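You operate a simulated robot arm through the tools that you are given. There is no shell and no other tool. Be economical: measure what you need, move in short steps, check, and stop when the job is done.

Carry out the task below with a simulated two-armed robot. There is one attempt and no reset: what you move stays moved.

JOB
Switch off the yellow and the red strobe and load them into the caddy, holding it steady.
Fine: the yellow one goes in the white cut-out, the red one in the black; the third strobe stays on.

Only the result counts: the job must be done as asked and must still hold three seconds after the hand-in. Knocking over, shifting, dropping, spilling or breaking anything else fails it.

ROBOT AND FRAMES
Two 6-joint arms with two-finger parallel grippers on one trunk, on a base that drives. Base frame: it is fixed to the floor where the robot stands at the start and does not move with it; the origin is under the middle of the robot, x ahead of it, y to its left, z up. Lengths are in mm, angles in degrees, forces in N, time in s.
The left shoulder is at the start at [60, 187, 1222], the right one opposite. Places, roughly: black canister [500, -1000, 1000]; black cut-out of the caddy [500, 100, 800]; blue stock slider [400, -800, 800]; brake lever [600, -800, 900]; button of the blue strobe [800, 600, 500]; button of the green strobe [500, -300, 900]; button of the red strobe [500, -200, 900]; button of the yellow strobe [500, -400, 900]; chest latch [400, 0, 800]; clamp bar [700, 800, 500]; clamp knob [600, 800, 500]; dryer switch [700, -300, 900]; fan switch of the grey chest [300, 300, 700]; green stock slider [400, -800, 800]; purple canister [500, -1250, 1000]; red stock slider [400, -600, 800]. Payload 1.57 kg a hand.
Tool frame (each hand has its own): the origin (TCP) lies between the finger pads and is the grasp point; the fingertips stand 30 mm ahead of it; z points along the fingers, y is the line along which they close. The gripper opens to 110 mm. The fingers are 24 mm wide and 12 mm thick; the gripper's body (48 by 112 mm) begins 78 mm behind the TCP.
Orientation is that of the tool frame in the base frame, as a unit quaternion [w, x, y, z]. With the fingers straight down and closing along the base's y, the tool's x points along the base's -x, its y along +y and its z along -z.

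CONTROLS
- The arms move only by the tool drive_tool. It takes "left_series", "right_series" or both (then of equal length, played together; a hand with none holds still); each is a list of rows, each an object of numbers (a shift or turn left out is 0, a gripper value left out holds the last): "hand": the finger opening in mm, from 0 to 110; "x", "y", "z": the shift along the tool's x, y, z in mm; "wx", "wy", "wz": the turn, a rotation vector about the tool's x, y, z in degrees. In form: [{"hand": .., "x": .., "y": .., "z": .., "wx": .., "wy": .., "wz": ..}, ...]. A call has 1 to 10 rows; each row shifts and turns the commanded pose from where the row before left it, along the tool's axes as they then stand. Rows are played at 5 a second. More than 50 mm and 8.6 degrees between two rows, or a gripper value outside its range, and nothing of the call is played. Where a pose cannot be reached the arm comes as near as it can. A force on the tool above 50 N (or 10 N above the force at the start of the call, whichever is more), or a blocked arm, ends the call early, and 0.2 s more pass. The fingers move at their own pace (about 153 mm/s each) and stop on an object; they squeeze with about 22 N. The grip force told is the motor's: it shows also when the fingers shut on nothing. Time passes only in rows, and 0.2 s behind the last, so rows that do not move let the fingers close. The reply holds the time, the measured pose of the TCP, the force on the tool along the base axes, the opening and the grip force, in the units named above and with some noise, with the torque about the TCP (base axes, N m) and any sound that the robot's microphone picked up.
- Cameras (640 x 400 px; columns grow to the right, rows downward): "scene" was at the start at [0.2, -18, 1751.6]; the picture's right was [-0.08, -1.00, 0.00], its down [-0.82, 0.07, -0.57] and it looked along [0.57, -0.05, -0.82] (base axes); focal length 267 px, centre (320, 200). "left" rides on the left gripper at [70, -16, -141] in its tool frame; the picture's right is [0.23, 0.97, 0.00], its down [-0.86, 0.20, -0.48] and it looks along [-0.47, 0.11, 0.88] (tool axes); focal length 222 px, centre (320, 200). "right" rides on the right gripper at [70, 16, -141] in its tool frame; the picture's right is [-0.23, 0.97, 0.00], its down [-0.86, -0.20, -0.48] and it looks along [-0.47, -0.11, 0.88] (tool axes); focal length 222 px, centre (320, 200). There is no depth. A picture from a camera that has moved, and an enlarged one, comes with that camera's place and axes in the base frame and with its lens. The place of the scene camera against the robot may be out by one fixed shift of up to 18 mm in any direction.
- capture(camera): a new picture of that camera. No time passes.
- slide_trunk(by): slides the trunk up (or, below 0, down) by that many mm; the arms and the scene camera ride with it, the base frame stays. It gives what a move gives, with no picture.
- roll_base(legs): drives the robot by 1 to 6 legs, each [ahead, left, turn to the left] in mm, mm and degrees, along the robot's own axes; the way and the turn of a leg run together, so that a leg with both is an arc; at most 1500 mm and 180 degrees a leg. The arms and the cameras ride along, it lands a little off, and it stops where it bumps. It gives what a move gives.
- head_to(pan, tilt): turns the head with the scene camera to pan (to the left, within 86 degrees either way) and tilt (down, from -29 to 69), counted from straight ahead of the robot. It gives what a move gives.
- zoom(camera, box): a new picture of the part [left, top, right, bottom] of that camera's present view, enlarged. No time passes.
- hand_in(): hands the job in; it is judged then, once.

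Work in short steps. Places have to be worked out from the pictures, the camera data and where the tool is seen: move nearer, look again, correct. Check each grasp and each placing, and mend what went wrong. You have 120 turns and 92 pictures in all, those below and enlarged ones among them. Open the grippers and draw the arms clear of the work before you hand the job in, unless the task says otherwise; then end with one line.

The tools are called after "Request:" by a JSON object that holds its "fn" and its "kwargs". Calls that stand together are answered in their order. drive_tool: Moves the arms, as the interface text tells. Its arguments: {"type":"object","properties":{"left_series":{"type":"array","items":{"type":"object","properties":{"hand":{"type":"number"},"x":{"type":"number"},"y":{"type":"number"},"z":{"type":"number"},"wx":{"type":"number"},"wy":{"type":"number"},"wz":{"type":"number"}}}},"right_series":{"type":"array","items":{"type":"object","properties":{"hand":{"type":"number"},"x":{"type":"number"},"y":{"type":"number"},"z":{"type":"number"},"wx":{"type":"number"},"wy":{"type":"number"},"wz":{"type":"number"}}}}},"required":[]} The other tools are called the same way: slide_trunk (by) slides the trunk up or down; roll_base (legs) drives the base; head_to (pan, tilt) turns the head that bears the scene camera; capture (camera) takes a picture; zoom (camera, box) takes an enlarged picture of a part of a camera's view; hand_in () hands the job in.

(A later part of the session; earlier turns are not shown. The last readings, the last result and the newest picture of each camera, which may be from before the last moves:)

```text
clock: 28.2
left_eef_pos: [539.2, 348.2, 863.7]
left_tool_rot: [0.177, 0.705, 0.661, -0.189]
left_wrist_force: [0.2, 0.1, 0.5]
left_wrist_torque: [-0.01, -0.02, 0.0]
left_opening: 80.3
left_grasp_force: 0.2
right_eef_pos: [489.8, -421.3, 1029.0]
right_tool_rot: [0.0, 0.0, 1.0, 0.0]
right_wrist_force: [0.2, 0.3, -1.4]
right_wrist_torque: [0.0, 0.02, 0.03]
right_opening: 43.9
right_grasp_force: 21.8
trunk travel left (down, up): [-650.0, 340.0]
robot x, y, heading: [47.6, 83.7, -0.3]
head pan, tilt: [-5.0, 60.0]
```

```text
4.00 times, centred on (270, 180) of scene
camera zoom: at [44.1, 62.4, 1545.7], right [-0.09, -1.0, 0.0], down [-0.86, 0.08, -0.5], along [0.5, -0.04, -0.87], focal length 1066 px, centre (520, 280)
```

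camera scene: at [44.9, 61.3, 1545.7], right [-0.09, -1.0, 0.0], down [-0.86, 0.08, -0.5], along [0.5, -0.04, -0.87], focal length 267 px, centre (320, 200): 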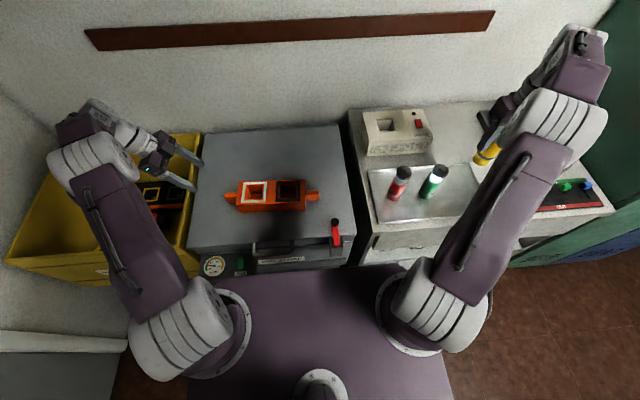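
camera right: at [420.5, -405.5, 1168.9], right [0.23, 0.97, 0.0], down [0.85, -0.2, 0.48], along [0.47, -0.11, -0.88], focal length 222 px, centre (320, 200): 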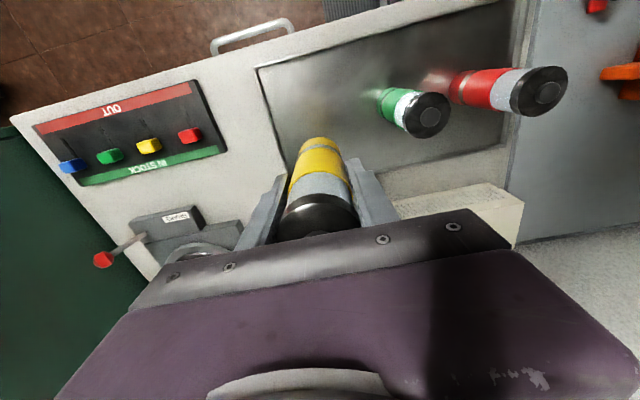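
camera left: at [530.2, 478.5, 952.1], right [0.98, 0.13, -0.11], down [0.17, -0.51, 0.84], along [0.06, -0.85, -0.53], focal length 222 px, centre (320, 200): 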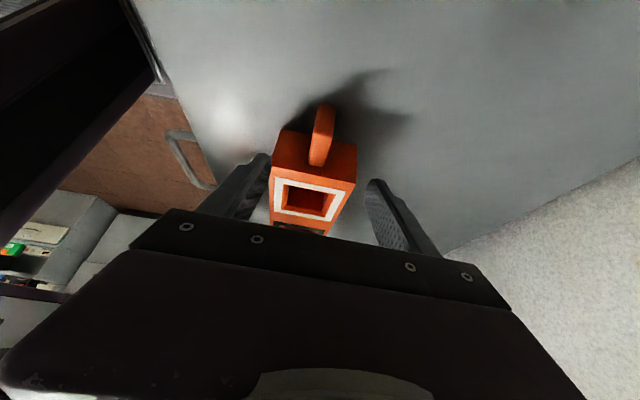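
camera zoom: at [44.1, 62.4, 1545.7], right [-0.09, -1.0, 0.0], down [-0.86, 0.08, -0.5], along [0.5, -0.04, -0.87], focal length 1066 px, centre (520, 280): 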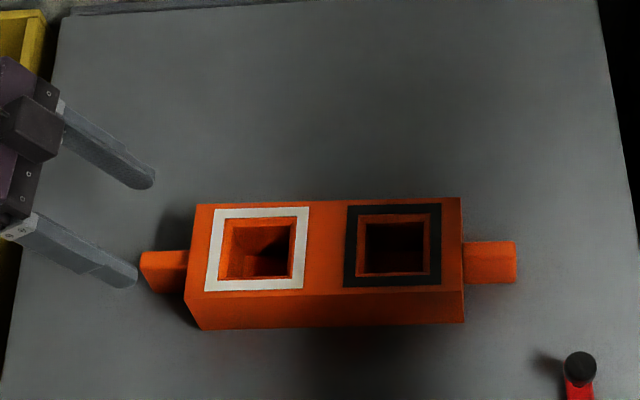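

The tab spans roughly y 302–352 at x≈534, and the chest top is ~744. I descend to about (535, 330, 790) and look.

Request:
{"fn": "drive_tool", "kwargs": {"left_series": [{"x": 8, "y": -3, "z": 35}, {"x": 10, "z": 30}, {"x": 3, "z": 8}, {}]}}

Request:
{"fn": "capture", "kwargs": {"camera": "left"}}

Request:
{"fn": "zoom", "kwargs": {"camera": "scene", "box": [190, 130, 350, 230]}}

```text
clock: 29.2
left_eef_pos: [534.4, 328.5, 790.1]
left_tool_rot: [0.177, 0.704, 0.661, -0.189]
left_wrist_force: [-0.8, 0.1, 0.4]
left_wrist_torque: [-0.01, -0.01, -0.01]
left_opening: 79.9
left_grasp_force: 0.1
right_eef_pos: [489.8, -421.4, 1027.8]
right_tool_rot: [0.0, 0.0, 1.0, -0.001]
right_wrist_force: [-0.1, 0.6, -2.4]
right_wrist_torque: [-0.05, -0.04, -0.03]
right_opening: 43.5
right_grasp_force: 22.1
trunk travel left (down, up): [-650.0, 340.0]
robot x, y, heading: [51.5, 79.5, -0.4]
head pan, tilt: [-5.0, 60.0]
```

```text
54 pictures are left
camera left: at [525.6, 459.5, 878.7], right [0.98, 0.13, -0.11], down [0.17, -0.51, 0.84], along [0.06, -0.85, -0.53], focal length 222 px, centre (320, 200)
```

left: 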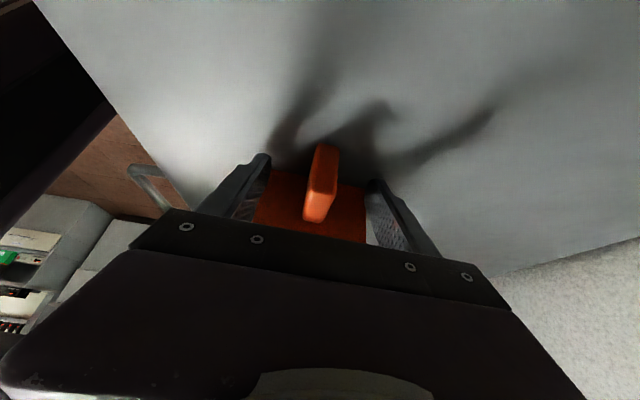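

```text
4.00 times, centred on (270, 180) of scene
camera zoom: at [44.5, 61.8, 1545.7], right [-0.09, -1.0, 0.0], down [-0.86, 0.08, -0.5], along [0.5, -0.04, -0.87], focal length 1066 px, centre (520, 280)
```

zoom: 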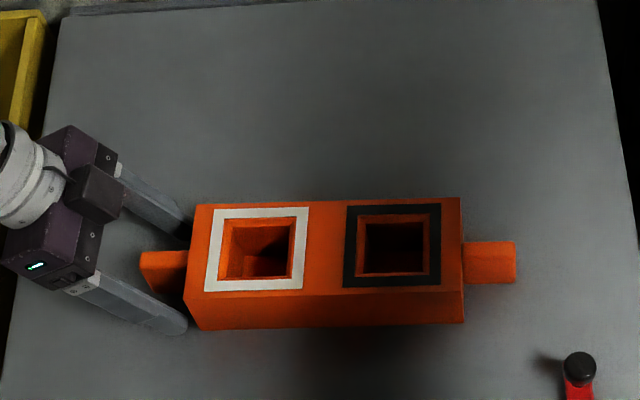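

The fingers straddle the tab but their tips are very near the caddy's end face. I back off 8 mm in +y and lower 5 mm, then close gently.

Request:
{"fn": "drive_tool", "kwargs": {"left_series": [{"x": 9.5, "z": 1}, {"hand": 50}, {"hand": 0}, {}, {}]}}

Request:
{"fn": "capture", "kwargs": {"camera": "left"}}

Request:
{"fn": "zoom", "kwargs": {"camera": "scene", "box": [190, 130, 350, 230]}}

```text
clock: 30.4
left_eef_pos: [532.6, 336.7, 787.7]
left_tool_rot: [0.179, 0.704, 0.661, -0.186]
left_wrist_force: [-8.1, 8.6, 34.0]
left_wrist_torque: [0.26, 0.96, -0.08]
left_opening: 17.9
left_grasp_force: 21.5
right_eef_pos: [485.6, -420.9, 1029.5]
right_tool_rot: [0.001, 0.001, 1.0, -0.001]
right_wrist_force: [0.0, -0.5, -3.0]
right_wrist_torque: [0.04, -0.04, 0.01]
right_opening: 43.6
right_grasp_force: 21.9
trunk travel left (down, up): [-650.0, 340.0]
robot x, y, heading: [46.0, 80.6, -0.4]
head pan, tilt: [-5.0, 60.0]
```

```text
52 pictures are left
camera left: at [523.5, 467.0, 876.6], right [0.98, 0.14, -0.11], down [0.16, -0.51, 0.84], along [0.06, -0.85, -0.53], focal length 222 px, centre (320, 200)
```

left: 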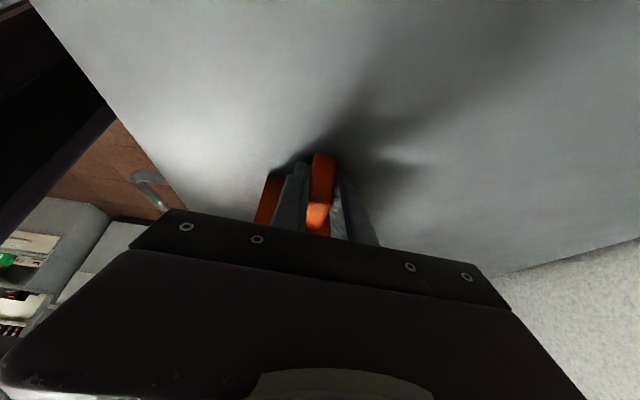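

```text
4.00 times, centred on (270, 180) of scene
camera zoom: at [38.1, 60.8, 1545.9], right [-0.09, -1.0, 0.0], down [-0.86, 0.08, -0.5], along [0.5, -0.04, -0.86], focal length 1066 px, centre (520, 280)
```

zoom: 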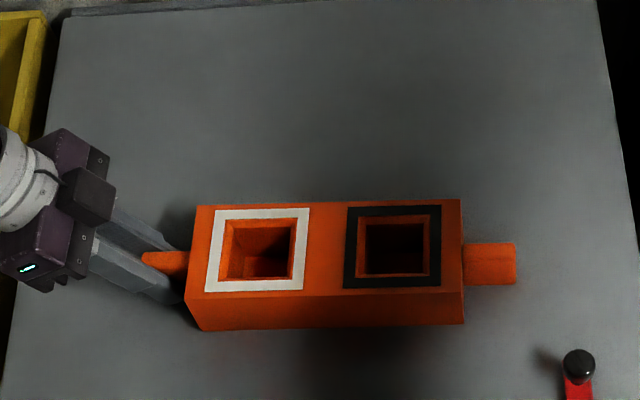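

The tab is gripped (17.9 mm), but 34 N upward says the tips press the chest top. I open, raise 5 mm and re-close.

Request:
{"fn": "drive_tool", "kwargs": {"left_series": [{"hand": 40}, {"x": -2.5, "z": -4.5, "y": 1}, {}, {"hand": 0}, {}, {}]}}

```text
clock: 31.8
left_eef_pos: [534.9, 338.3, 789.4]
left_tool_rot: [0.177, 0.704, 0.661, -0.189]
left_wrist_force: [-0.4, 0.2, 0.3]
left_wrist_torque: [0.52, -0.01, -0.04]
left_opening: 18.0
left_grasp_force: 22.3
right_eef_pos: [490.3, -421.5, 1027.5]
right_tool_rot: [0.0, 0.001, 1.0, 0.0]
right_wrist_force: [0.3, -0.3, -2.1]
right_wrist_torque: [0.01, -0.01, -0.04]
right_opening: 43.6
right_grasp_force: 22.0
trunk travel left (down, up): [-650.0, 340.0]
robot x, y, heading: [51.5, 81.1, 0.0]
head pan, tilt: [-5.0, 60.0]
```

Caddy held with no residual load. Now I raise the right hand and carry yellow leftwards above everything.

Request:
{"fn": "drive_tool", "kwargs": {"right_series": [{"z": -40}, {"y": 45}, {"y": 45}, {"y": 45, "x": -5}, {"y": 45, "x": -5}, {"y": 45, "x": -5}, {"y": 45, "x": -5}, {"y": 45}, {"y": 45}, {}]}}

Request:
{"fn": "capture", "kwargs": {"camera": "scene"}}

```text
clock: 34.0
left_eef_pos: [535.0, 336.3, 790.1]
left_tool_rot: [0.177, 0.704, 0.661, -0.188]
left_wrist_force: [-1.5, 0.3, 0.0]
left_wrist_torque: [0.54, -0.03, 0.0]
left_opening: 18.1
left_grasp_force: 22.7
right_eef_pos: [510.4, -62.9, 1067.1]
right_tool_rot: [0.0, 0.001, 1.0, 0.0]
right_wrist_force: [1.4, 0.6, -2.4]
right_wrist_torque: [0.01, 0.01, 0.02]
right_opening: 43.7
right_grasp_force: 21.3
trunk travel left (down, up): [-650.0, 340.0]
robot x, y, heading: [50.6, 81.2, -0.2]
head pan, tilt: [-5.0, 60.0]
```

```text
50 pictures are left
camera scene: at [45.0, 61.1, 1545.7], right [-0.09, -1.0, 0.0], down [-0.86, 0.08, -0.5], along [0.5, -0.04, -0.87], focal length 267 px, centre (320, 200)
```

scene: 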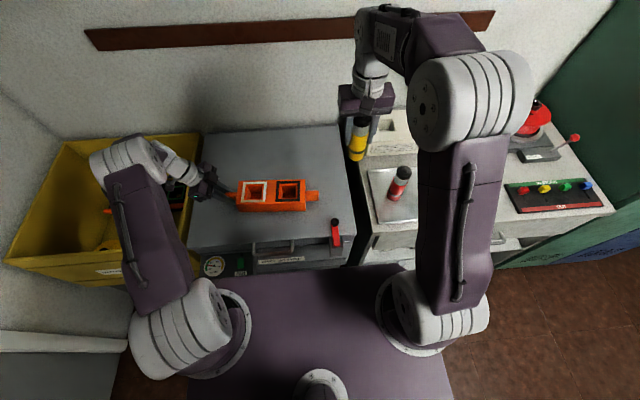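

All clear; continue towards the white cut-out and look with the right camera.

Request:
{"fn": "drive_tool", "kwargs": {"right_series": [{"y": 45, "x": -4}, {"y": 45, "x": -4}, {"y": 45, "x": -4}, {"y": 45, "x": -4}, {"y": 40, "x": -4}, {"y": 40, "x": -3}, {}]}}

Request:
{"fn": "capture", "kwargs": {"camera": "right"}}

Request:
{"fn": "capture", "kwargs": {"camera": "scene"}}

```text
clock: 35.6
left_eef_pos: [534.0, 336.9, 789.6]
left_tool_rot: [0.178, 0.704, 0.661, -0.189]
left_wrist_force: [0.3, 0.2, 0.6]
left_wrist_torque: [0.54, -0.06, 0.01]
left_opening: 17.7
left_grasp_force: 21.5
right_eef_pos: [523.9, 187.2, 1062.3]
right_tool_rot: [-0.001, 0.001, 1.0, 0.0]
right_wrist_force: [-0.9, 0.8, -1.9]
right_wrist_torque: [0.01, 0.0, -0.01]
right_opening: 43.5
right_grasp_force: 21.9
right hand out of reach, approached as far as the arm can: row 6
trunk travel left (down, up): [-650.0, 340.0]
robot x, y, heading: [50.0, 74.1, 0.3]
head pan, tilt: [-5.0, 60.0]
```

```text
49 pictures are left
camera right: at [454.4, 204.1, 1202.9], right [0.23, 0.97, 0.0], down [0.86, -0.2, 0.48], along [0.46, -0.11, -0.88], focal length 222 px, centre (320, 200)
```

right: 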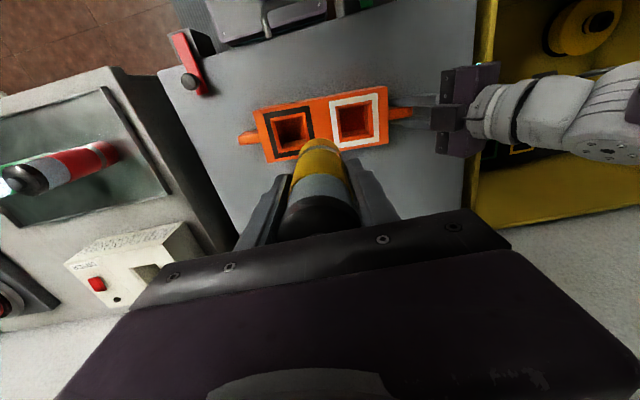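

```text
48 pictures are left
camera scene: at [44.8, 61.4, 1545.7], right [-0.09, -1.0, 0.0], down [-0.86, 0.08, -0.5], along [0.5, -0.04, -0.87], focal length 267 px, centre (320, 200)
```

scene: 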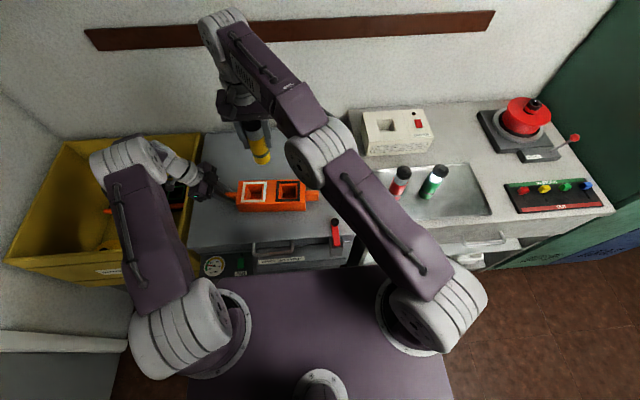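

The right arm is at full stretch at this height; lower down the reach should improve. I lower to z≈905 and then move on toward (532, 248).

Request:
{"fn": "drive_tool", "kwargs": {"right_series": [{"z": 40}, {"z": 40}, {"z": 40}, {"z": 35}, {}]}}

Request:
{"fn": "drive_tool", "kwargs": {"right_series": [{"y": 15}, {"y": 15}, {"y": 10}, {}]}}

Request:
{"fn": "capture", "kwargs": {"camera": "right"}}

```text
clock: 36.8
left_eef_pos: [535.0, 337.5, 789.9]
left_tool_rot: [0.177, 0.704, 0.661, -0.189]
left_wrist_force: [0.6, -0.3, 0.5]
left_wrist_torque: [0.53, -0.02, 0.0]
left_opening: 17.9
left_grasp_force: 21.8
right_eef_pos: [524.3, 189.5, 908.2]
right_tool_rot: [0.0, 0.001, 1.0, 0.0]
right_wrist_force: [0.3, 0.1, -1.6]
right_wrist_torque: [-0.06, -0.01, 0.01]
right_opening: 43.5
right_grasp_force: 22.0
trunk travel left (down, up): [-650.0, 340.0]
robot x, y, heading: [47.8, 82.3, -0.2]
head pan, tilt: [-5.0, 60.0]
```

```text
clock: 37.8
left_eef_pos: [534.5, 337.3, 788.8]
left_tool_rot: [0.177, 0.704, 0.661, -0.189]
left_wrist_force: [0.4, -0.1, 0.2]
left_wrist_torque: [0.52, -0.03, 0.03]
left_opening: 18.0
left_grasp_force: 22.0
right_eef_pos: [522.3, 228.9, 906.7]
right_tool_rot: [0.0, 0.001, 1.0, 0.0]
right_wrist_force: [0.9, 0.4, -1.9]
right_wrist_torque: [0.02, 0.01, 0.0]
right_opening: 44.0
right_grasp_force: 22.1
trunk travel left (down, up): [-650.0, 340.0]
robot x, y, heading: [51.7, 78.1, -0.4]
head pan, tilt: [-5.0, 60.0]
```

```text
47 pictures are left
camera right: at [453.2, 245.4, 1047.2], right [0.23, 0.97, 0.0], down [0.85, -0.2, 0.48], along [0.47, -0.11, -0.88], focal length 222 px, centre (320, 200)
```

right: 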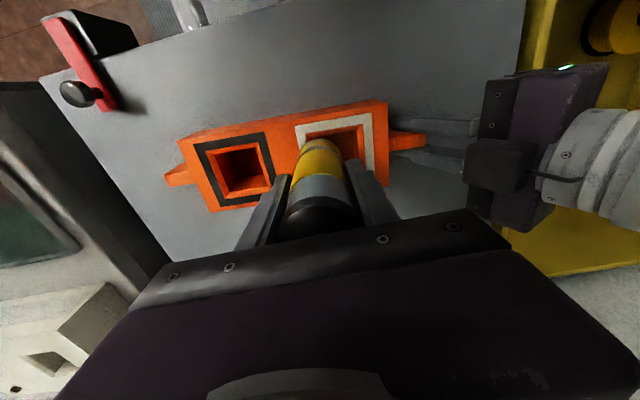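

Reach works. White cut-out centre computed at about (529, 248). I move there with the strobe still above the rim.

Request:
{"fn": "drive_tool", "kwargs": {"right_series": [{"y": 10, "x": -4}, {"y": 9, "x": -4}, {}]}}

Request:
{"fn": "capture", "kwargs": {"camera": "right"}}

Request:
{"fn": "capture", "kwargs": {"camera": "left"}}

Request:
{"fn": "zoom", "kwargs": {"camera": "scene", "box": [190, 110, 350, 210]}}

```text
clock: 38.6
left_eef_pos: [536.4, 337.0, 788.4]
left_tool_rot: [0.177, 0.705, 0.661, -0.189]
left_wrist_force: [-0.1, -0.5, 0.8]
left_wrist_torque: [0.54, -0.04, 0.0]
left_opening: 17.8
left_grasp_force: 22.0
right_eef_pos: [526.0, 237.7, 906.8]
right_tool_rot: [0.001, 0.0, 1.0, 0.0]
right_wrist_force: [-0.2, 0.1, -2.3]
right_wrist_torque: [0.01, 0.03, 0.02]
right_opening: 43.6
right_grasp_force: 22.3
right hand out of reach, approached as far as the arm can: row 2
trunk travel left (down, up): [-650.0, 340.0]
robot x, y, heading: [48.6, 82.2, -0.3]
head pan, tilt: [-5.0, 60.0]
```

```text
46 pictures are left
camera right: at [456.1, 254.3, 1047.1], right [0.23, 0.97, 0.0], down [0.85, -0.2, 0.48], along [0.47, -0.11, -0.88], focal length 222 px, centre (320, 200)
```

right: 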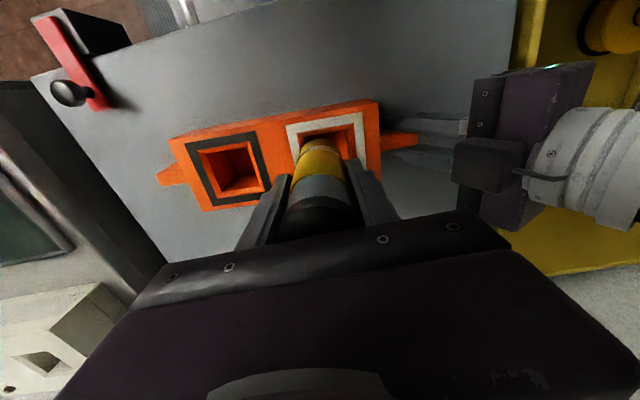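

```text
45 pictures are left
camera left: at [527.3, 467.9, 878.1], right [0.98, 0.13, -0.11], down [0.17, -0.51, 0.84], along [0.05, -0.85, -0.53], focal length 222 px, centre (320, 200)
```

left: 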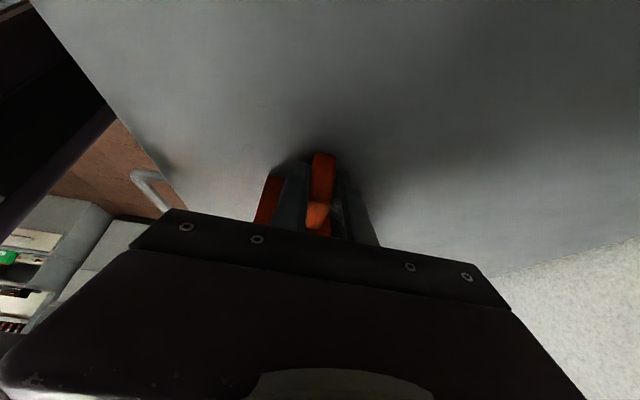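

```text
4.00 times, centred on (270, 160) of scene
camera zoom: at [45.2, 62.6, 1545.7], right [-0.09, -1.0, 0.0], down [-0.86, 0.08, -0.5], along [0.5, -0.04, -0.87], focal length 1066 px, centre (520, 360)
```

zoom: 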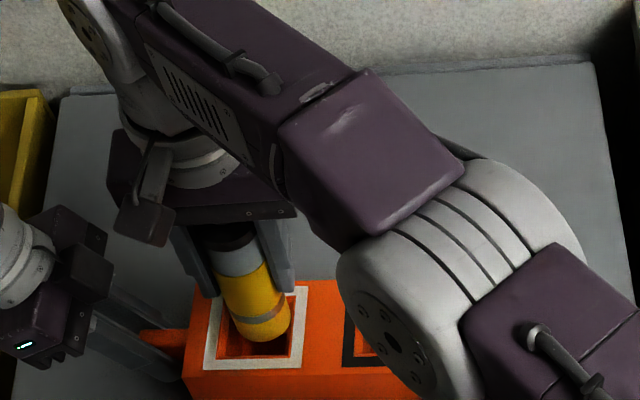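

The right arm falls ~10 mm short of the hole centre. Rather than stretch, I back the strobe off, release the tab, and will drive the base ~60 mm further left and re-grip.

Request:
{"fn": "drive_tool", "kwargs": {"right_series": [{"y": -30, "x": 5}, {"y": -40, "x": 10}, {"y": -10, "z": -40, "x": 5}, {}, {}], "left_series": [{"hand": 80}, {}, {"z": -30}, {"z": -40}, {"z": -40}]}}

Request:
{"fn": "roll_base", "kwargs": {"legs": [[10, 60, 0]]}}

Request:
{"fn": "capture", "kwargs": {"camera": "scene"}}

Request:
{"fn": "capture", "kwargs": {"camera": "left"}}

```text
clock: 39.8
left_eef_pos: [538.8, 392.1, 884.8]
left_tool_rot: [0.178, 0.705, 0.661, -0.189]
left_wrist_force: [-0.6, 1.0, 0.3]
left_wrist_torque: [-0.01, 0.03, 0.01]
left_opening: 79.9
left_grasp_force: 0.0
right_eef_pos: [505.2, 158.1, 947.1]
right_tool_rot: [0.001, 0.0, 1.0, 0.0]
right_wrist_force: [-0.8, 0.1, -2.1]
right_wrist_torque: [-0.03, -0.03, 0.02]
right_opening: 43.7
right_grasp_force: 21.7
trunk travel left (down, up): [-650.0, 340.0]
robot x, y, heading: [50.5, 78.4, 0.0]
head pan, tilt: [-5.0, 60.0]
```

```text
clock: 40.7
left_eef_pos: [549.0, 451.5, 884.1]
left_tool_rot: [0.177, 0.705, 0.661, -0.188]
left_wrist_force: [0.7, 0.3, -0.3]
left_wrist_torque: [-0.02, -0.01, -0.02]
left_opening: 79.9
left_grasp_force: 0.0
right_eef_pos: [514.4, 218.1, 946.4]
right_tool_rot: [0.0, 0.001, 1.0, 0.0]
right_wrist_force: [-0.3, 0.1, -2.4]
right_wrist_torque: [-0.03, 0.03, 0.0]
right_opening: 43.7
right_grasp_force: 22.5
trunk travel left (down, up): [-650.0, 340.0]
robot x, y, heading: [61.5, 139.5, -0.3]
head pan, tilt: [-5.0, 60.0]
```

```text
43 pictures are left
camera scene: at [54.2, 121.7, 1545.7], right [-0.09, -1.0, 0.0], down [-0.86, 0.08, -0.5], along [0.5, -0.04, -0.87], focal length 267 px, centre (320, 200)
```

scene: 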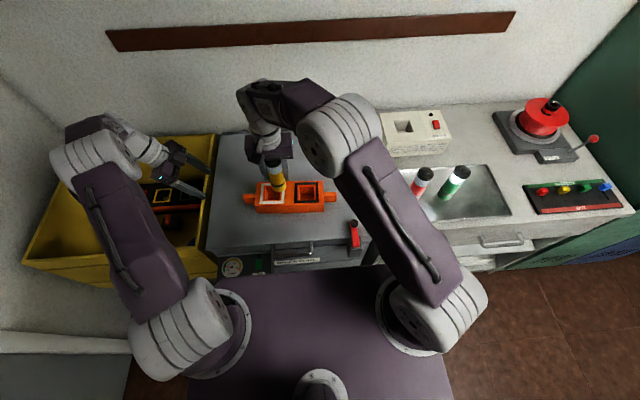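

```text
42 pictures are left
camera left: at [540.8, 582.2, 973.5], right [0.98, 0.13, -0.11], down [0.17, -0.51, 0.84], along [0.06, -0.85, -0.53], focal length 222 px, centre (320, 200)
```

left: 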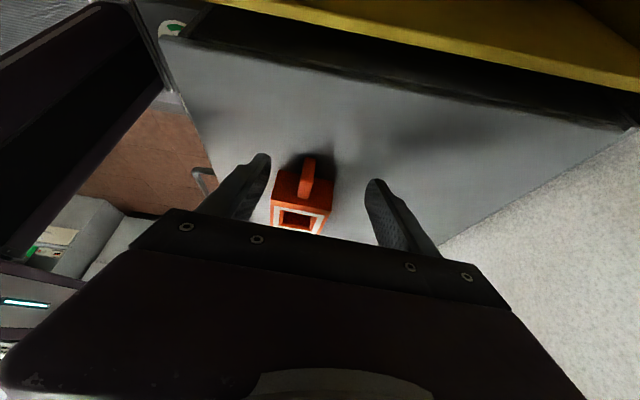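

Base now at y≈140. I re-approach the tab with the left hand to the earlier grasp pose (535, 338, 790).

Request:
{"fn": "drive_tool", "kwargs": {"left_series": [{"x": -26, "y": -4}, {"x": -25, "y": -3}, {"z": 40}, {"z": 40}, {"z": 35}, {"z": 20}, {}]}}

Request:
{"fn": "capture", "kwargs": {"camera": "left"}}

```text
clock: 42.3
left_eef_pos: [534.0, 339.0, 792.3]
left_tool_rot: [0.177, 0.705, 0.66, -0.189]
left_wrist_force: [-0.4, 0.4, 0.0]
left_wrist_torque: [-0.01, 0.01, 0.02]
left_opening: 80.0
left_grasp_force: 0.0
right_eef_pos: [513.8, 218.6, 946.2]
right_tool_rot: [0.0, 0.002, 1.0, 0.0]
right_wrist_force: [-0.3, -0.3, -1.9]
right_wrist_torque: [0.01, 0.01, -0.04]
right_opening: 43.6
right_grasp_force: 22.1
trunk travel left (down, up): [-650.0, 340.0]
robot x, y, heading: [60.4, 141.0, -0.1]
head pan, tilt: [-5.0, 60.0]
```

```text
41 pictures are left
camera left: at [525.3, 469.6, 881.4], right [0.98, 0.13, -0.11], down [0.17, -0.51, 0.84], along [0.06, -0.85, -0.53], focal length 222 px, centre (320, 200)
```

left: 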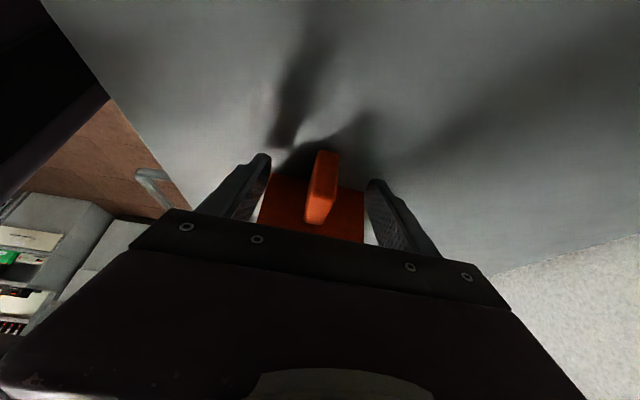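

The tab is centred between the fingers again. I close on it.

Request:
{"fn": "drive_tool", "kwargs": {"left_series": [{"z": 2, "hand": 40}, {"hand": 0}, {}, {}]}}

Request:
{"fn": "capture", "kwargs": {"camera": "right"}}

```text
clock: 43.3
left_eef_pos: [534.4, 338.9, 792.1]
left_tool_rot: [0.177, 0.704, 0.661, -0.189]
left_wrist_force: [1.3, -0.1, 0.4]
left_wrist_torque: [-0.26, -0.12, 0.27]
left_opening: 17.6
left_grasp_force: 21.8
right_eef_pos: [514.7, 218.1, 946.0]
right_tool_rot: [0.001, 0.001, 1.0, 0.0]
right_wrist_force: [0.4, -0.6, -2.3]
right_wrist_torque: [0.0, 0.01, 0.0]
right_opening: 43.5
right_grasp_force: 21.9
trunk travel left (down, up): [-650.0, 340.0]
robot x, y, heading: [59.5, 140.3, 0.1]
head pan, tilt: [-5.0, 60.0]
```

```text
40 pictures are left
camera right: at [445.9, 234.6, 1087.0], right [0.23, 0.97, 0.0], down [0.85, -0.2, 0.48], along [0.47, -0.11, -0.88], focal length 222 px, centre (320, 200)
```

right: 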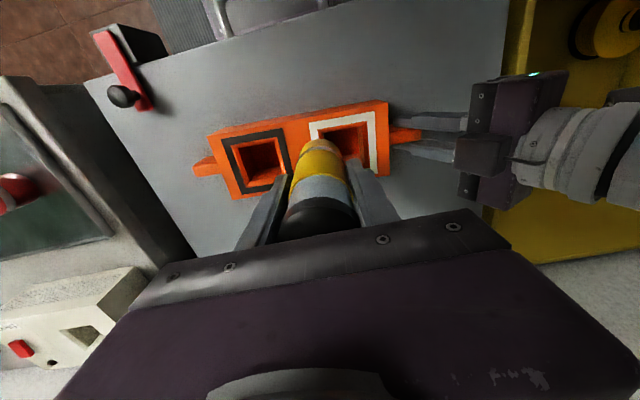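

I zoom in to fix the white hole centre precisely.

Request:
{"fn": "zoom", "kwargs": {"camera": "right", "box": [200, 90, 424, 230]}}

Request:
{"fn": "zoom", "kwargs": {"camera": "scene", "box": [210, 130, 370, 230]}}

```text
2.86 times, centred on (312, 160) of right
camera zoom: at [445.9, 234.6, 1087.0], right [0.23, 0.97, 0.0], down [0.85, -0.2, 0.48], along [0.47, -0.11, -0.88], focal length 635 px, centre (343, 314)
```

zoom: 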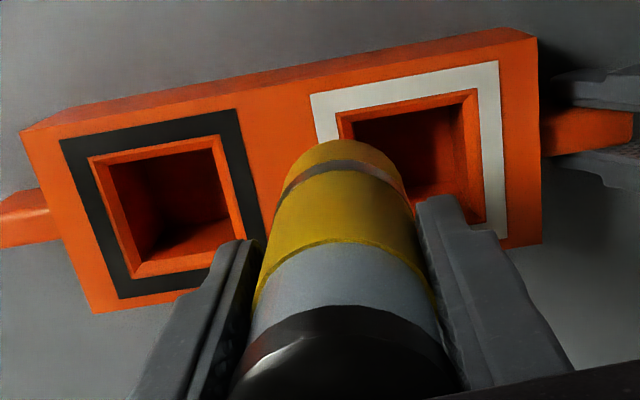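

```text
4.00 times, centred on (290, 180) of scene
camera zoom: at [54.8, 122.0, 1545.7], right [-0.09, -1.0, 0.0], down [-0.86, 0.08, -0.5], along [0.5, -0.04, -0.87], focal length 1066 px, centre (440, 280)
```

zoom: 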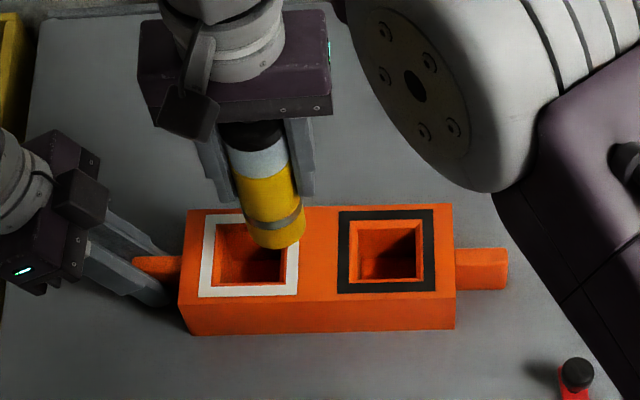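

The white frame measures as an 82 mm square centred at (535.5, 247.7). I move over it and lower to just above the rim, then check.

Request:
{"fn": "drive_tool", "kwargs": {"right_series": [{"x": -10, "y": 15}, {"x": -11, "y": 14.5}, {"z": 35}, {"z": 30}, {}]}}

Request:
{"fn": "zoom", "kwargs": {"camera": "scene", "box": [210, 130, 370, 230]}}

Request:
{"fn": "zoom", "kwargs": {"camera": "right", "box": [200, 90, 424, 230]}}

```text
clock: 44.5
left_eef_pos: [533.1, 338.5, 791.1]
left_tool_rot: [0.177, 0.704, 0.661, -0.188]
left_wrist_force: [2.5, -3.2, -8.4]
left_wrist_torque: [0.62, 0.0, 0.33]
left_opening: 17.8
left_grasp_force: 21.8
right_eef_pos: [535.5, 248.4, 882.8]
right_tool_rot: [0.002, 0.001, 1.0, 0.0]
right_wrist_force: [-0.6, 4.2, 16.4]
right_wrist_torque: [-0.01, -0.33, 0.08]
right_opening: 43.2
right_grasp_force: 22.4
trunk travel left (down, up): [-650.0, 340.0]
robot x, y, heading: [64.3, 140.2, -0.2]
head pan, tilt: [-5.0, 60.0]
```

```text
4.00 times, centred on (290, 180) of scene
camera zoom: at [53.6, 122.2, 1545.8], right [-0.09, -1.0, 0.0], down [-0.86, 0.08, -0.5], along [0.5, -0.04, -0.87], focal length 1066 px, centre (440, 280)
```

zoom: 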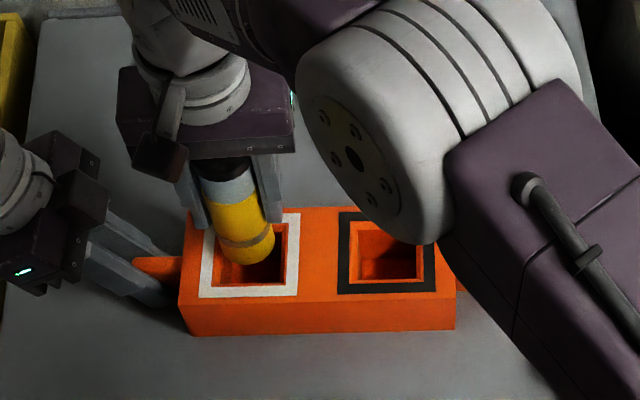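

```text
2.86 times, centred on (312, 160) of right
camera zoom: at [466.1, 264.8, 1024.1], right [0.23, 0.97, 0.0], down [0.85, -0.2, 0.48], along [0.47, -0.11, -0.88], focal length 635 px, centre (343, 314)
```

zoom: 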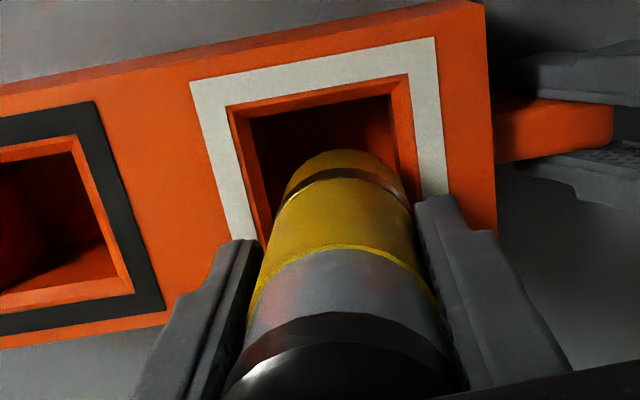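

Contact early (16 N): the rim is nearer z≈805, and with that height the hole centre comes out at about (530.5, 247) — I'm ~5 mm too far in x. I lift, shift, and lower gently.

Request:
{"fn": "drive_tool", "kwargs": {"right_series": [{"z": -8}, {"x": 5, "y": -1}, {}, {"z": 5}, {"z": 5}, {"z": 4}, {}]}}

Request:
{"fn": "zoom", "kwargs": {"camera": "scene", "box": [210, 130, 370, 230]}}

```text
clock: 46.1
left_eef_pos: [532.1, 339.3, 791.9]
left_tool_rot: [0.176, 0.705, 0.66, -0.189]
left_wrist_force: [2.1, -1.5, -7.7]
left_wrist_torque: [0.57, 0.01, 0.32]
left_opening: 17.9
left_grasp_force: 22.2
right_eef_pos: [531.7, 247.3, 876.9]
right_tool_rot: [0.001, 0.001, 1.0, 0.001]
right_wrist_force: [-1.4, 1.5, 16.6]
right_wrist_torque: [0.01, -0.36, 0.05]
right_opening: 43.9
right_grasp_force: 21.8
trunk travel left (down, up): [-650.0, 340.0]
robot x, y, heading: [59.9, 139.5, -0.1]
head pan, tilt: [-5.0, 60.0]
```

```text
4.00 times, centred on (290, 180) of scene
camera zoom: at [53.4, 122.1, 1545.7], right [-0.09, -1.0, 0.0], down [-0.86, 0.08, -0.5], along [0.5, -0.04, -0.87], focal length 1066 px, centre (440, 280)
```

zoom: 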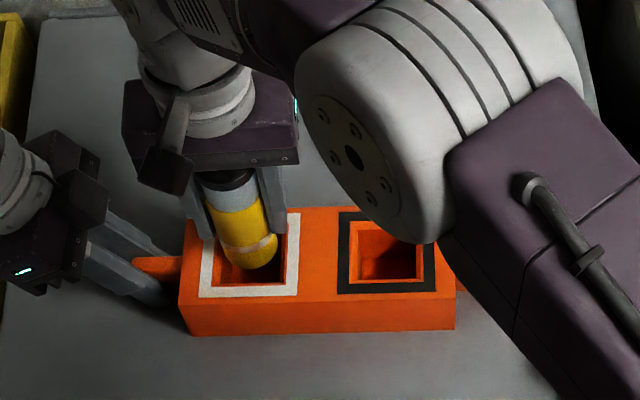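

Torque shows contact at the +x side of the strobe, so I shift another 5 mm toward -x and lower.

Request:
{"fn": "drive_tool", "kwargs": {"right_series": [{"z": -5}, {"x": 5}, {}, {"z": 4}, {"z": 4}, {"z": 4}, {}]}}

Request:
{"fn": "zoom", "kwargs": {"camera": "right", "box": [200, 70, 424, 210]}}

```text
clock: 47.7
left_eef_pos: [532.8, 340.8, 792.0]
left_tool_rot: [0.177, 0.705, 0.66, -0.189]
left_wrist_force: [1.3, -0.7, 1.2]
left_wrist_torque: [-0.61, 0.05, 0.12]
left_opening: 17.9
left_grasp_force: 22.5
right_eef_pos: [525.9, 247.1, 868.3]
right_tool_rot: [-0.001, 0.001, 1.0, 0.0]
right_wrist_force: [-1.4, -0.3, -3.2]
right_wrist_torque: [-0.02, 0.07, 0.02]
right_opening: 43.3
right_grasp_force: 21.6
trunk travel left (down, up): [-650.0, 340.0]
robot x, y, heading: [57.7, 140.6, 0.2]
head pan, tilt: [-5.0, 60.0]
```

```text
2.86 times, centred on (312, 140) of right
camera zoom: at [456.0, 263.7, 1008.8], right [0.23, 0.97, 0.0], down [0.85, -0.2, 0.48], along [0.47, -0.11, -0.88], focal length 635 px, centre (343, 371)
```

zoom: 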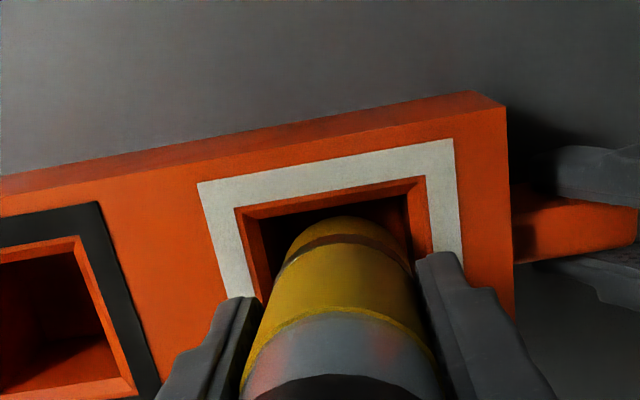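

No contact force now; it is entering. I lower further in small steps.

Request:
{"fn": "drive_tool", "kwargs": {"right_series": [{"z": 5}, {"z": 5}, {"z": 5}, {"z": 5}, {}]}}

```text
clock: 48.9
left_eef_pos: [533.6, 339.3, 790.8]
left_tool_rot: [0.178, 0.704, 0.661, -0.188]
left_wrist_force: [3.1, -1.3, 0.7]
left_wrist_torque: [-0.34, 0.08, 0.12]
left_opening: 18.1
left_grasp_force: 21.8
right_eef_pos: [526.1, 246.2, 848.7]
right_tool_rot: [0.0, 0.0, 1.0, 0.0]
right_wrist_force: [-4.3, 1.0, -0.6]
right_wrist_torque: [0.03, 0.24, 0.02]
right_opening: 43.3
right_grasp_force: 22.1
trunk travel left (down, up): [-650.0, 340.0]
robot x, y, heading: [59.7, 143.0, -0.2]
head pan, tilt: [-5.0, 60.0]
```

Slight side load toward -x; I ease 2 mm that way and keep lowering.

Request:
{"fn": "drive_tool", "kwargs": {"right_series": [{"x": 2}, {"z": 3}, {"z": 3}, {"z": 3}, {}]}}

Request:
{"fn": "zoom", "kwargs": {"camera": "scene", "box": [210, 130, 370, 230]}}

```text
clock: 50.1
left_eef_pos: [533.0, 339.2, 790.5]
left_tool_rot: [0.176, 0.705, 0.661, -0.188]
left_wrist_force: [8.0, 2.3, -10.1]
left_wrist_torque: [-0.31, 0.13, 0.24]
left_opening: 18.2
left_grasp_force: 22.2
right_eef_pos: [525.3, 246.1, 842.0]
right_tool_rot: [0.001, 0.001, 1.0, 0.0]
right_wrist_force: [-8.3, -5.0, 24.9]
right_wrist_torque: [-0.25, 0.3, 0.19]
right_opening: 43.2
right_grasp_force: 21.7
trunk travel left (down, up): [-650.0, 340.0]
robot x, y, heading: [55.1, 140.3, -0.3]
head pan, tilt: [-5.0, 60.0]
```

```text
4.00 times, centred on (290, 180) of scene
camera zoom: at [53.0, 121.5, 1545.9], right [-0.09, -1.0, 0.0], down [-0.86, 0.08, -0.5], along [0.5, -0.04, -0.87], focal length 1066 px, centre (440, 280)
```

zoom: 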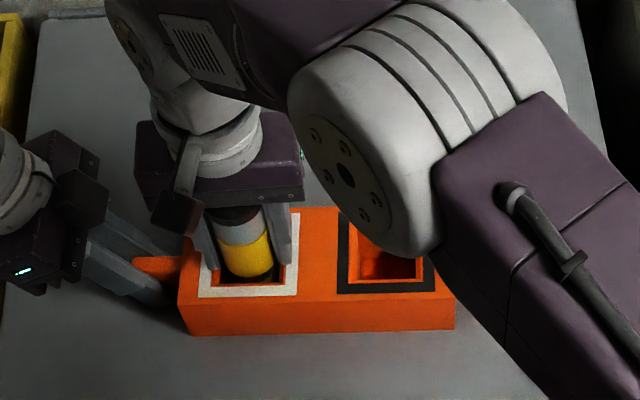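

Contact at TCP z 842 (strobe bottom ~775): bottomed or nearly so. I ease up slightly, release, and look.

Request:
{"fn": "drive_tool", "kwargs": {"right_series": [{"z": -2, "x": 1}, {}, {"hand": 52}, {"hand": 60}, {}]}}

Request:
{"fn": "zoom", "kwargs": {"camera": "right", "box": [200, 70, 424, 210]}}

Request:
{"fn": "zoom", "kwargs": {"camera": "scene", "box": [210, 130, 370, 230]}}

```text
clock: 51.3
left_eef_pos: [533.3, 339.0, 790.1]
left_tool_rot: [0.177, 0.705, 0.661, -0.189]
left_wrist_force: [-1.1, 0.8, 0.8]
left_wrist_torque: [0.38, -0.06, -0.03]
left_opening: 17.9
left_grasp_force: 21.3
right_eef_pos: [522.3, 246.1, 842.3]
right_tool_rot: [0.001, 0.0, 1.0, -0.001]
right_wrist_force: [-0.2, 0.0, 0.3]
right_wrist_torque: [-0.03, 0.0, 0.07]
right_opening: 60.1
right_grasp_force: 0.1
trunk travel left (down, up): [-650.0, 340.0]
robot x, y, heading: [62.1, 141.5, 0.1]
head pan, tilt: [-5.0, 60.0]
```

```text
2.86 times, centred on (312, 140) of right
camera zoom: at [453.4, 263.3, 982.9], right [0.23, 0.97, 0.0], down [0.85, -0.2, 0.48], along [0.47, -0.11, -0.88], focal length 635 px, centre (343, 371)
```

zoom: 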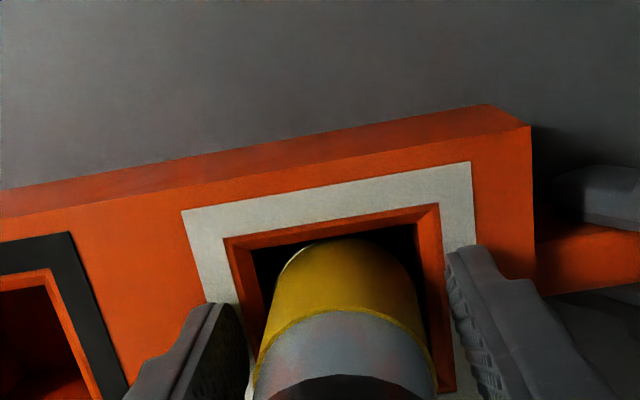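

```text
4.00 times, centred on (290, 180) of scene
camera zoom: at [53.8, 122.1, 1545.7], right [-0.09, -1.0, 0.0], down [-0.86, 0.08, -0.5], along [0.5, -0.04, -0.87], focal length 1066 px, centre (440, 280)
```

zoom: 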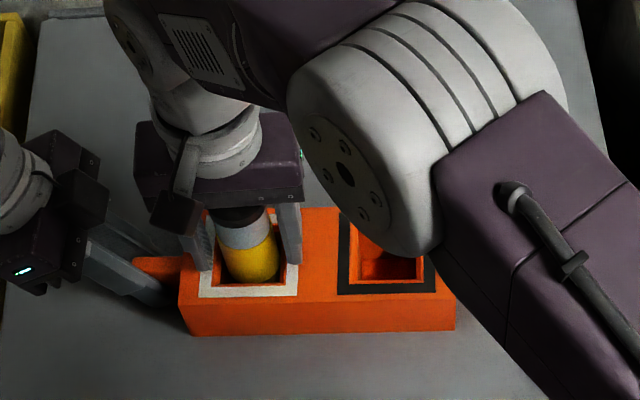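

Yellow is in the white cut-out. I raise the right hand straight up and check.

Request:
{"fn": "drive_tool", "kwargs": {"right_series": [{"z": -20, "hand": 80}, {"z": -40}, {"z": -45}, {"z": -45}, {"z": -45}, {}]}}

Request:
{"fn": "capture", "kwargs": {"camera": "right"}}

```text
clock: 52.7
left_eef_pos: [533.4, 339.8, 792.3]
left_tool_rot: [0.177, 0.705, 0.661, -0.189]
left_wrist_force: [-1.5, -0.2, 0.3]
left_wrist_torque: [-0.54, 0.07, -0.05]
left_opening: 18.1
left_grasp_force: 21.6
right_eef_pos: [524.7, 247.5, 1037.6]
right_tool_rot: [-0.001, 0.002, 1.0, 0.0]
right_wrist_force: [-0.4, 0.3, 0.8]
right_wrist_torque: [0.0, 0.0, 0.01]
right_opening: 80.1
right_grasp_force: 0.1
trunk travel left (down, up): [-650.0, 340.0]
robot x, y, heading: [61.5, 140.8, -0.0]
head pan, tilt: [-5.0, 60.0]
```

```text
30 pictures are left
camera right: at [454.7, 264.1, 1178.1], right [0.23, 0.97, 0.0], down [0.85, -0.2, 0.48], along [0.47, -0.11, -0.88], focal length 222 px, centre (320, 200)
```

right: 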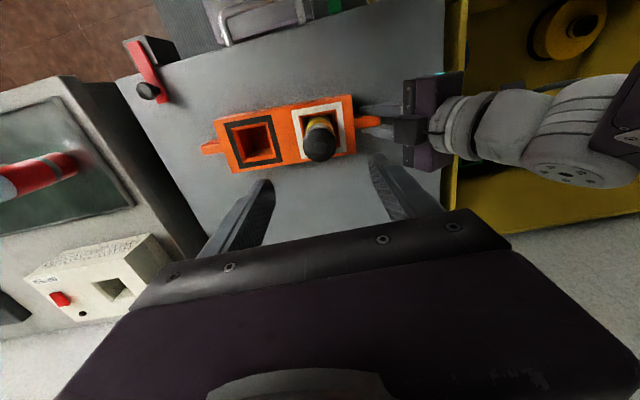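

Yellow stands upright in the white cut-out. Now the right hand goes to red at (480, -204), with the left still holding.

Request:
{"fn": "drive_tool", "kwargs": {"right_series": [{"y": -45, "x": 5}, {"y": -45, "x": 5}, {"y": -45, "x": 5}, {"y": -45, "x": 5}, {"y": -45, "x": 5}, {"y": -45, "x": 5}, {"y": -45, "x": 5}, {"y": -45, "x": 5}, {"y": -45, "x": 5}, {"y": -45}]}}

Request:
{"fn": "capture", "kwargs": {"camera": "right"}}

```text
clock: 54.9
left_eef_pos: [533.2, 338.2, 792.1]
left_tool_rot: [0.178, 0.704, 0.661, -0.189]
left_wrist_force: [0.2, -1.1, 0.7]
left_wrist_torque: [0.58, -0.1, 0.03]
left_opening: 18.0
left_grasp_force: 22.5
right_eef_pos: [477.9, -206.7, 1037.8]
right_tool_rot: [-0.001, 0.001, 1.0, -0.001]
right_wrist_force: [0.1, 0.4, -0.1]
right_wrist_torque: [0.03, 0.02, -0.04]
right_opening: 80.0
right_grasp_force: 0.0
trunk travel left (down, up): [-650.0, 340.0]
robot x, y, heading: [56.9, 139.6, -0.1]
head pan, tilt: [-5.0, 60.0]
```

```text
29 pictures are left
camera right: at [408.1, -189.8, 1178.4], right [0.23, 0.97, 0.0], down [0.85, -0.2, 0.48], along [0.47, -0.11, -0.88], focal length 222 px, centre (320, 200)
```

right: 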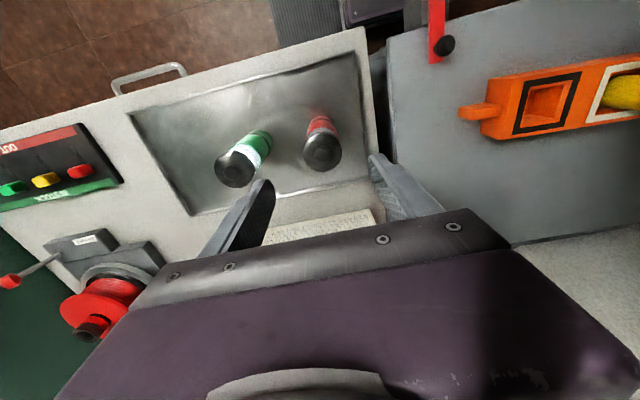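

Red button at (478–480, -204). I centre and descend to z≈883.

Request:
{"fn": "drive_tool", "kwargs": {"right_series": [{"x": -1, "y": 2.5, "z": 40}, {"z": 40}, {"z": 40}, {"z": 35}, {}]}}

Request:
{"fn": "capture", "kwargs": {"camera": "right"}}

```text
clock: 56.1
left_eef_pos: [533.2, 338.8, 791.5]
left_tool_rot: [0.177, 0.705, 0.66, -0.189]
left_wrist_force: [-1.3, -0.6, -0.1]
left_wrist_torque: [-0.01, 0.07, -0.12]
left_opening: 17.7
left_grasp_force: 22.4
right_eef_pos: [476.2, -202.4, 879.7]
right_tool_rot: [0.0, 0.002, 1.0, 0.0]
right_wrist_force: [0.2, -0.2, 0.4]
right_wrist_torque: [0.02, 0.04, 0.02]
right_opening: 80.1
right_grasp_force: 0.1
trunk travel left (down, up): [-650.0, 340.0]
robot x, y, heading: [55.4, 137.9, 0.0]
head pan, tilt: [-5.0, 60.0]
```

```text
28 pictures are left
camera right: at [407.7, -185.8, 1020.7], right [0.23, 0.97, 0.0], down [0.85, -0.2, 0.48], along [0.47, -0.11, -0.88], focal length 222 px, centre (320, 200)
```

right: 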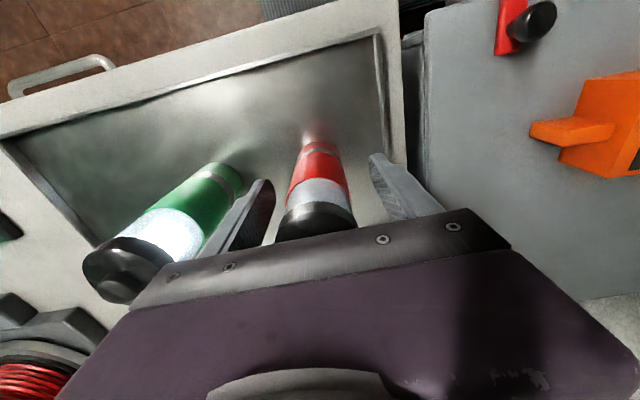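

Straddled and clear of green. Close and lift.

Request:
{"fn": "drive_tool", "kwargs": {"right_series": [{"hand": 50}, {"hand": 0}, {}, {}, {"z": -15}, {"z": -40}, {"z": -45}, {"z": -45}, {}]}}

Request:
{"fn": "capture", "kwargs": {"camera": "right"}}

```text
clock: 58.1
left_eef_pos: [534.3, 339.2, 791.1]
left_tool_rot: [0.178, 0.705, 0.661, -0.188]
left_wrist_force: [-0.5, -1.1, -0.1]
left_wrist_torque: [-0.25, 0.03, -0.09]
left_opening: 17.8
left_grasp_force: 22.2
right_eef_pos: [478.1, -199.6, 1027.7]
right_tool_rot: [0.0, 0.001, 1.0, 0.0]
right_wrist_force: [-0.6, 0.1, -1.1]
right_wrist_torque: [-0.02, 0.01, 0.01]
right_opening: 43.3
right_grasp_force: 22.0
trunk travel left (down, up): [-650.0, 340.0]
robot x, y, heading: [61.7, 140.6, -0.0]
head pan, tilt: [-5.0, 60.0]
```

```text
27 pictures are left
camera right: at [407.7, -183.1, 1167.2], right [0.23, 0.97, 0.0], down [0.85, -0.2, 0.48], along [0.47, -0.11, -0.88], focal length 222 px, centre (320, 200)
```

right: 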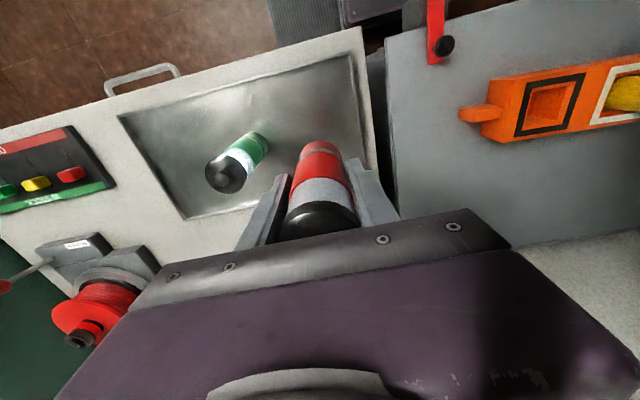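

Red is held. I carry it to just short of the black cut-out.

Request:
{"fn": "drive_tool", "kwargs": {"right_series": [{"y": 45, "x": -6}, {"y": 45, "x": -6}, {"y": 45, "x": -6}, {"y": 45, "x": -6}, {"y": 45, "x": -6}, {"y": 45, "x": -6}, {"y": 35, "x": 0}, {"z": 40}, {"z": 40}, {}]}}

Request:
{"fn": "zoom", "kwargs": {"camera": "right", "box": [200, 70, 424, 210]}}

```text
clock: 60.3
left_eef_pos: [532.9, 339.2, 791.3]
left_tool_rot: [0.177, 0.704, 0.661, -0.188]
left_wrist_force: [-1.0, 0.8, 2.2]
left_wrist_torque: [-0.04, 0.07, -0.03]
left_opening: 17.9
left_grasp_force: 22.1
right_eef_pos: [514.6, 105.2, 947.7]
right_tool_rot: [0.0, 0.001, 1.0, 0.0]
right_wrist_force: [-0.1, 0.6, -2.2]
right_wrist_torque: [-0.05, 0.03, -0.01]
right_opening: 43.7
right_grasp_force: 21.8
trunk travel left (down, up): [-650.0, 340.0]
robot x, y, heading: [61.3, 140.9, -0.1]
head pan, tilt: [-5.0, 60.0]
```

```text
2.86 times, centred on (312, 140) of right
camera zoom: at [446.0, 121.4, 1088.8], right [0.23, 0.97, 0.0], down [0.85, -0.2, 0.48], along [0.47, -0.11, -0.88], focal length 635 px, centre (343, 371)
```

zoom: 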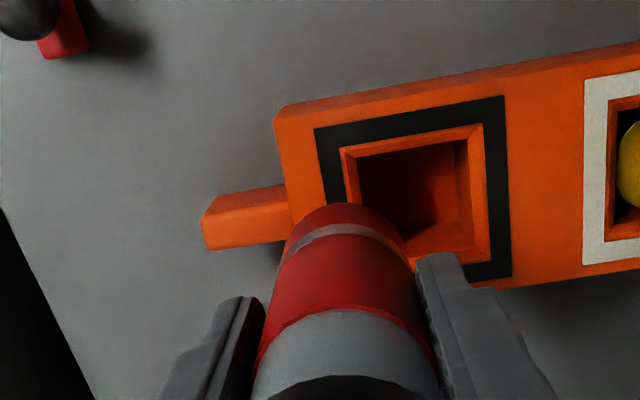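

Black frame centre computes to (523.7, 137.7); the white one needed about -6 mm in x from the same computation, so I aim at (518, 137) and lower to just above the rim.

Request:
{"fn": "drive_tool", "kwargs": {"right_series": [{"x": -1.5, "y": 16}, {"x": -2, "y": 16}, {"z": 35}, {"z": 20}, {"z": 6}, {"z": 5}, {}]}}

Request:
{"fn": "zoom", "kwargs": {"camera": "right", "box": [200, 70, 424, 210]}}

```text
clock: 61.9
left_eef_pos: [533.7, 339.1, 792.4]
left_tool_rot: [0.178, 0.705, 0.661, -0.189]
left_wrist_force: [-0.2, 0.3, 3.1]
left_wrist_torque: [-0.09, 0.08, -0.04]
left_opening: 18.1
left_grasp_force: 22.0
right_eef_pos: [517.7, 135.2, 878.6]
right_tool_rot: [0.0, 0.001, 1.0, 0.0]
right_wrist_force: [1.0, 0.1, -2.6]
right_wrist_torque: [-0.02, 0.0, 0.02]
right_opening: 43.8
right_grasp_force: 22.7
trunk travel left (down, up): [-650.0, 340.0]
robot x, y, heading: [55.6, 141.3, -0.1]
head pan, tilt: [-5.0, 60.0]
```

```text
2.86 times, centred on (312, 140) of right
camera zoom: at [448.1, 152.3, 1020.4], right [0.23, 0.97, 0.0], down [0.85, -0.2, 0.48], along [0.47, -0.11, -0.88], focal length 635 px, centre (343, 371)
```

zoom: 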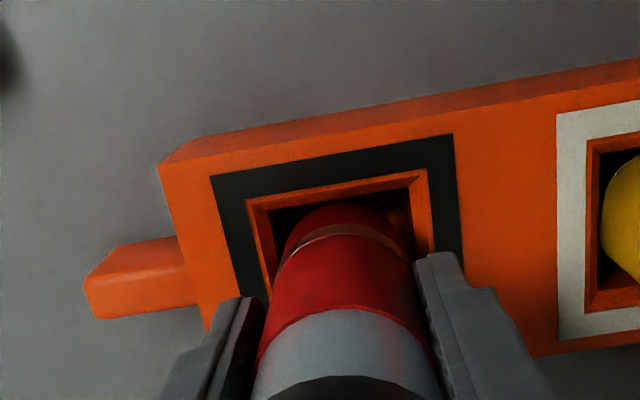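

Aligned, no contact yet. I lower gradually.

Request:
{"fn": "drive_tool", "kwargs": {"right_series": [{"z": 4}, {"z": 4}, {"z": 4}, {"z": 4}, {"z": 4}, {}]}}

```text
clock: 63.3
left_eef_pos: [532.6, 339.7, 792.1]
left_tool_rot: [0.177, 0.704, 0.661, -0.189]
left_wrist_force: [-0.2, 1.0, 2.5]
left_wrist_torque: [0.0, 0.03, -0.04]
left_opening: 18.0
left_grasp_force: 22.3
right_eef_pos: [517.0, 136.4, 860.7]
right_tool_rot: [0.0, 0.002, 1.0, 0.0]
right_wrist_force: [-0.2, 0.3, -2.1]
right_wrist_torque: [-0.03, 0.04, 0.02]
right_opening: 43.5
right_grasp_force: 22.2
trunk travel left (down, up): [-650.0, 340.0]
robot x, y, heading: [58.0, 134.6, -0.1]
head pan, tilt: [-5.0, 60.0]
```

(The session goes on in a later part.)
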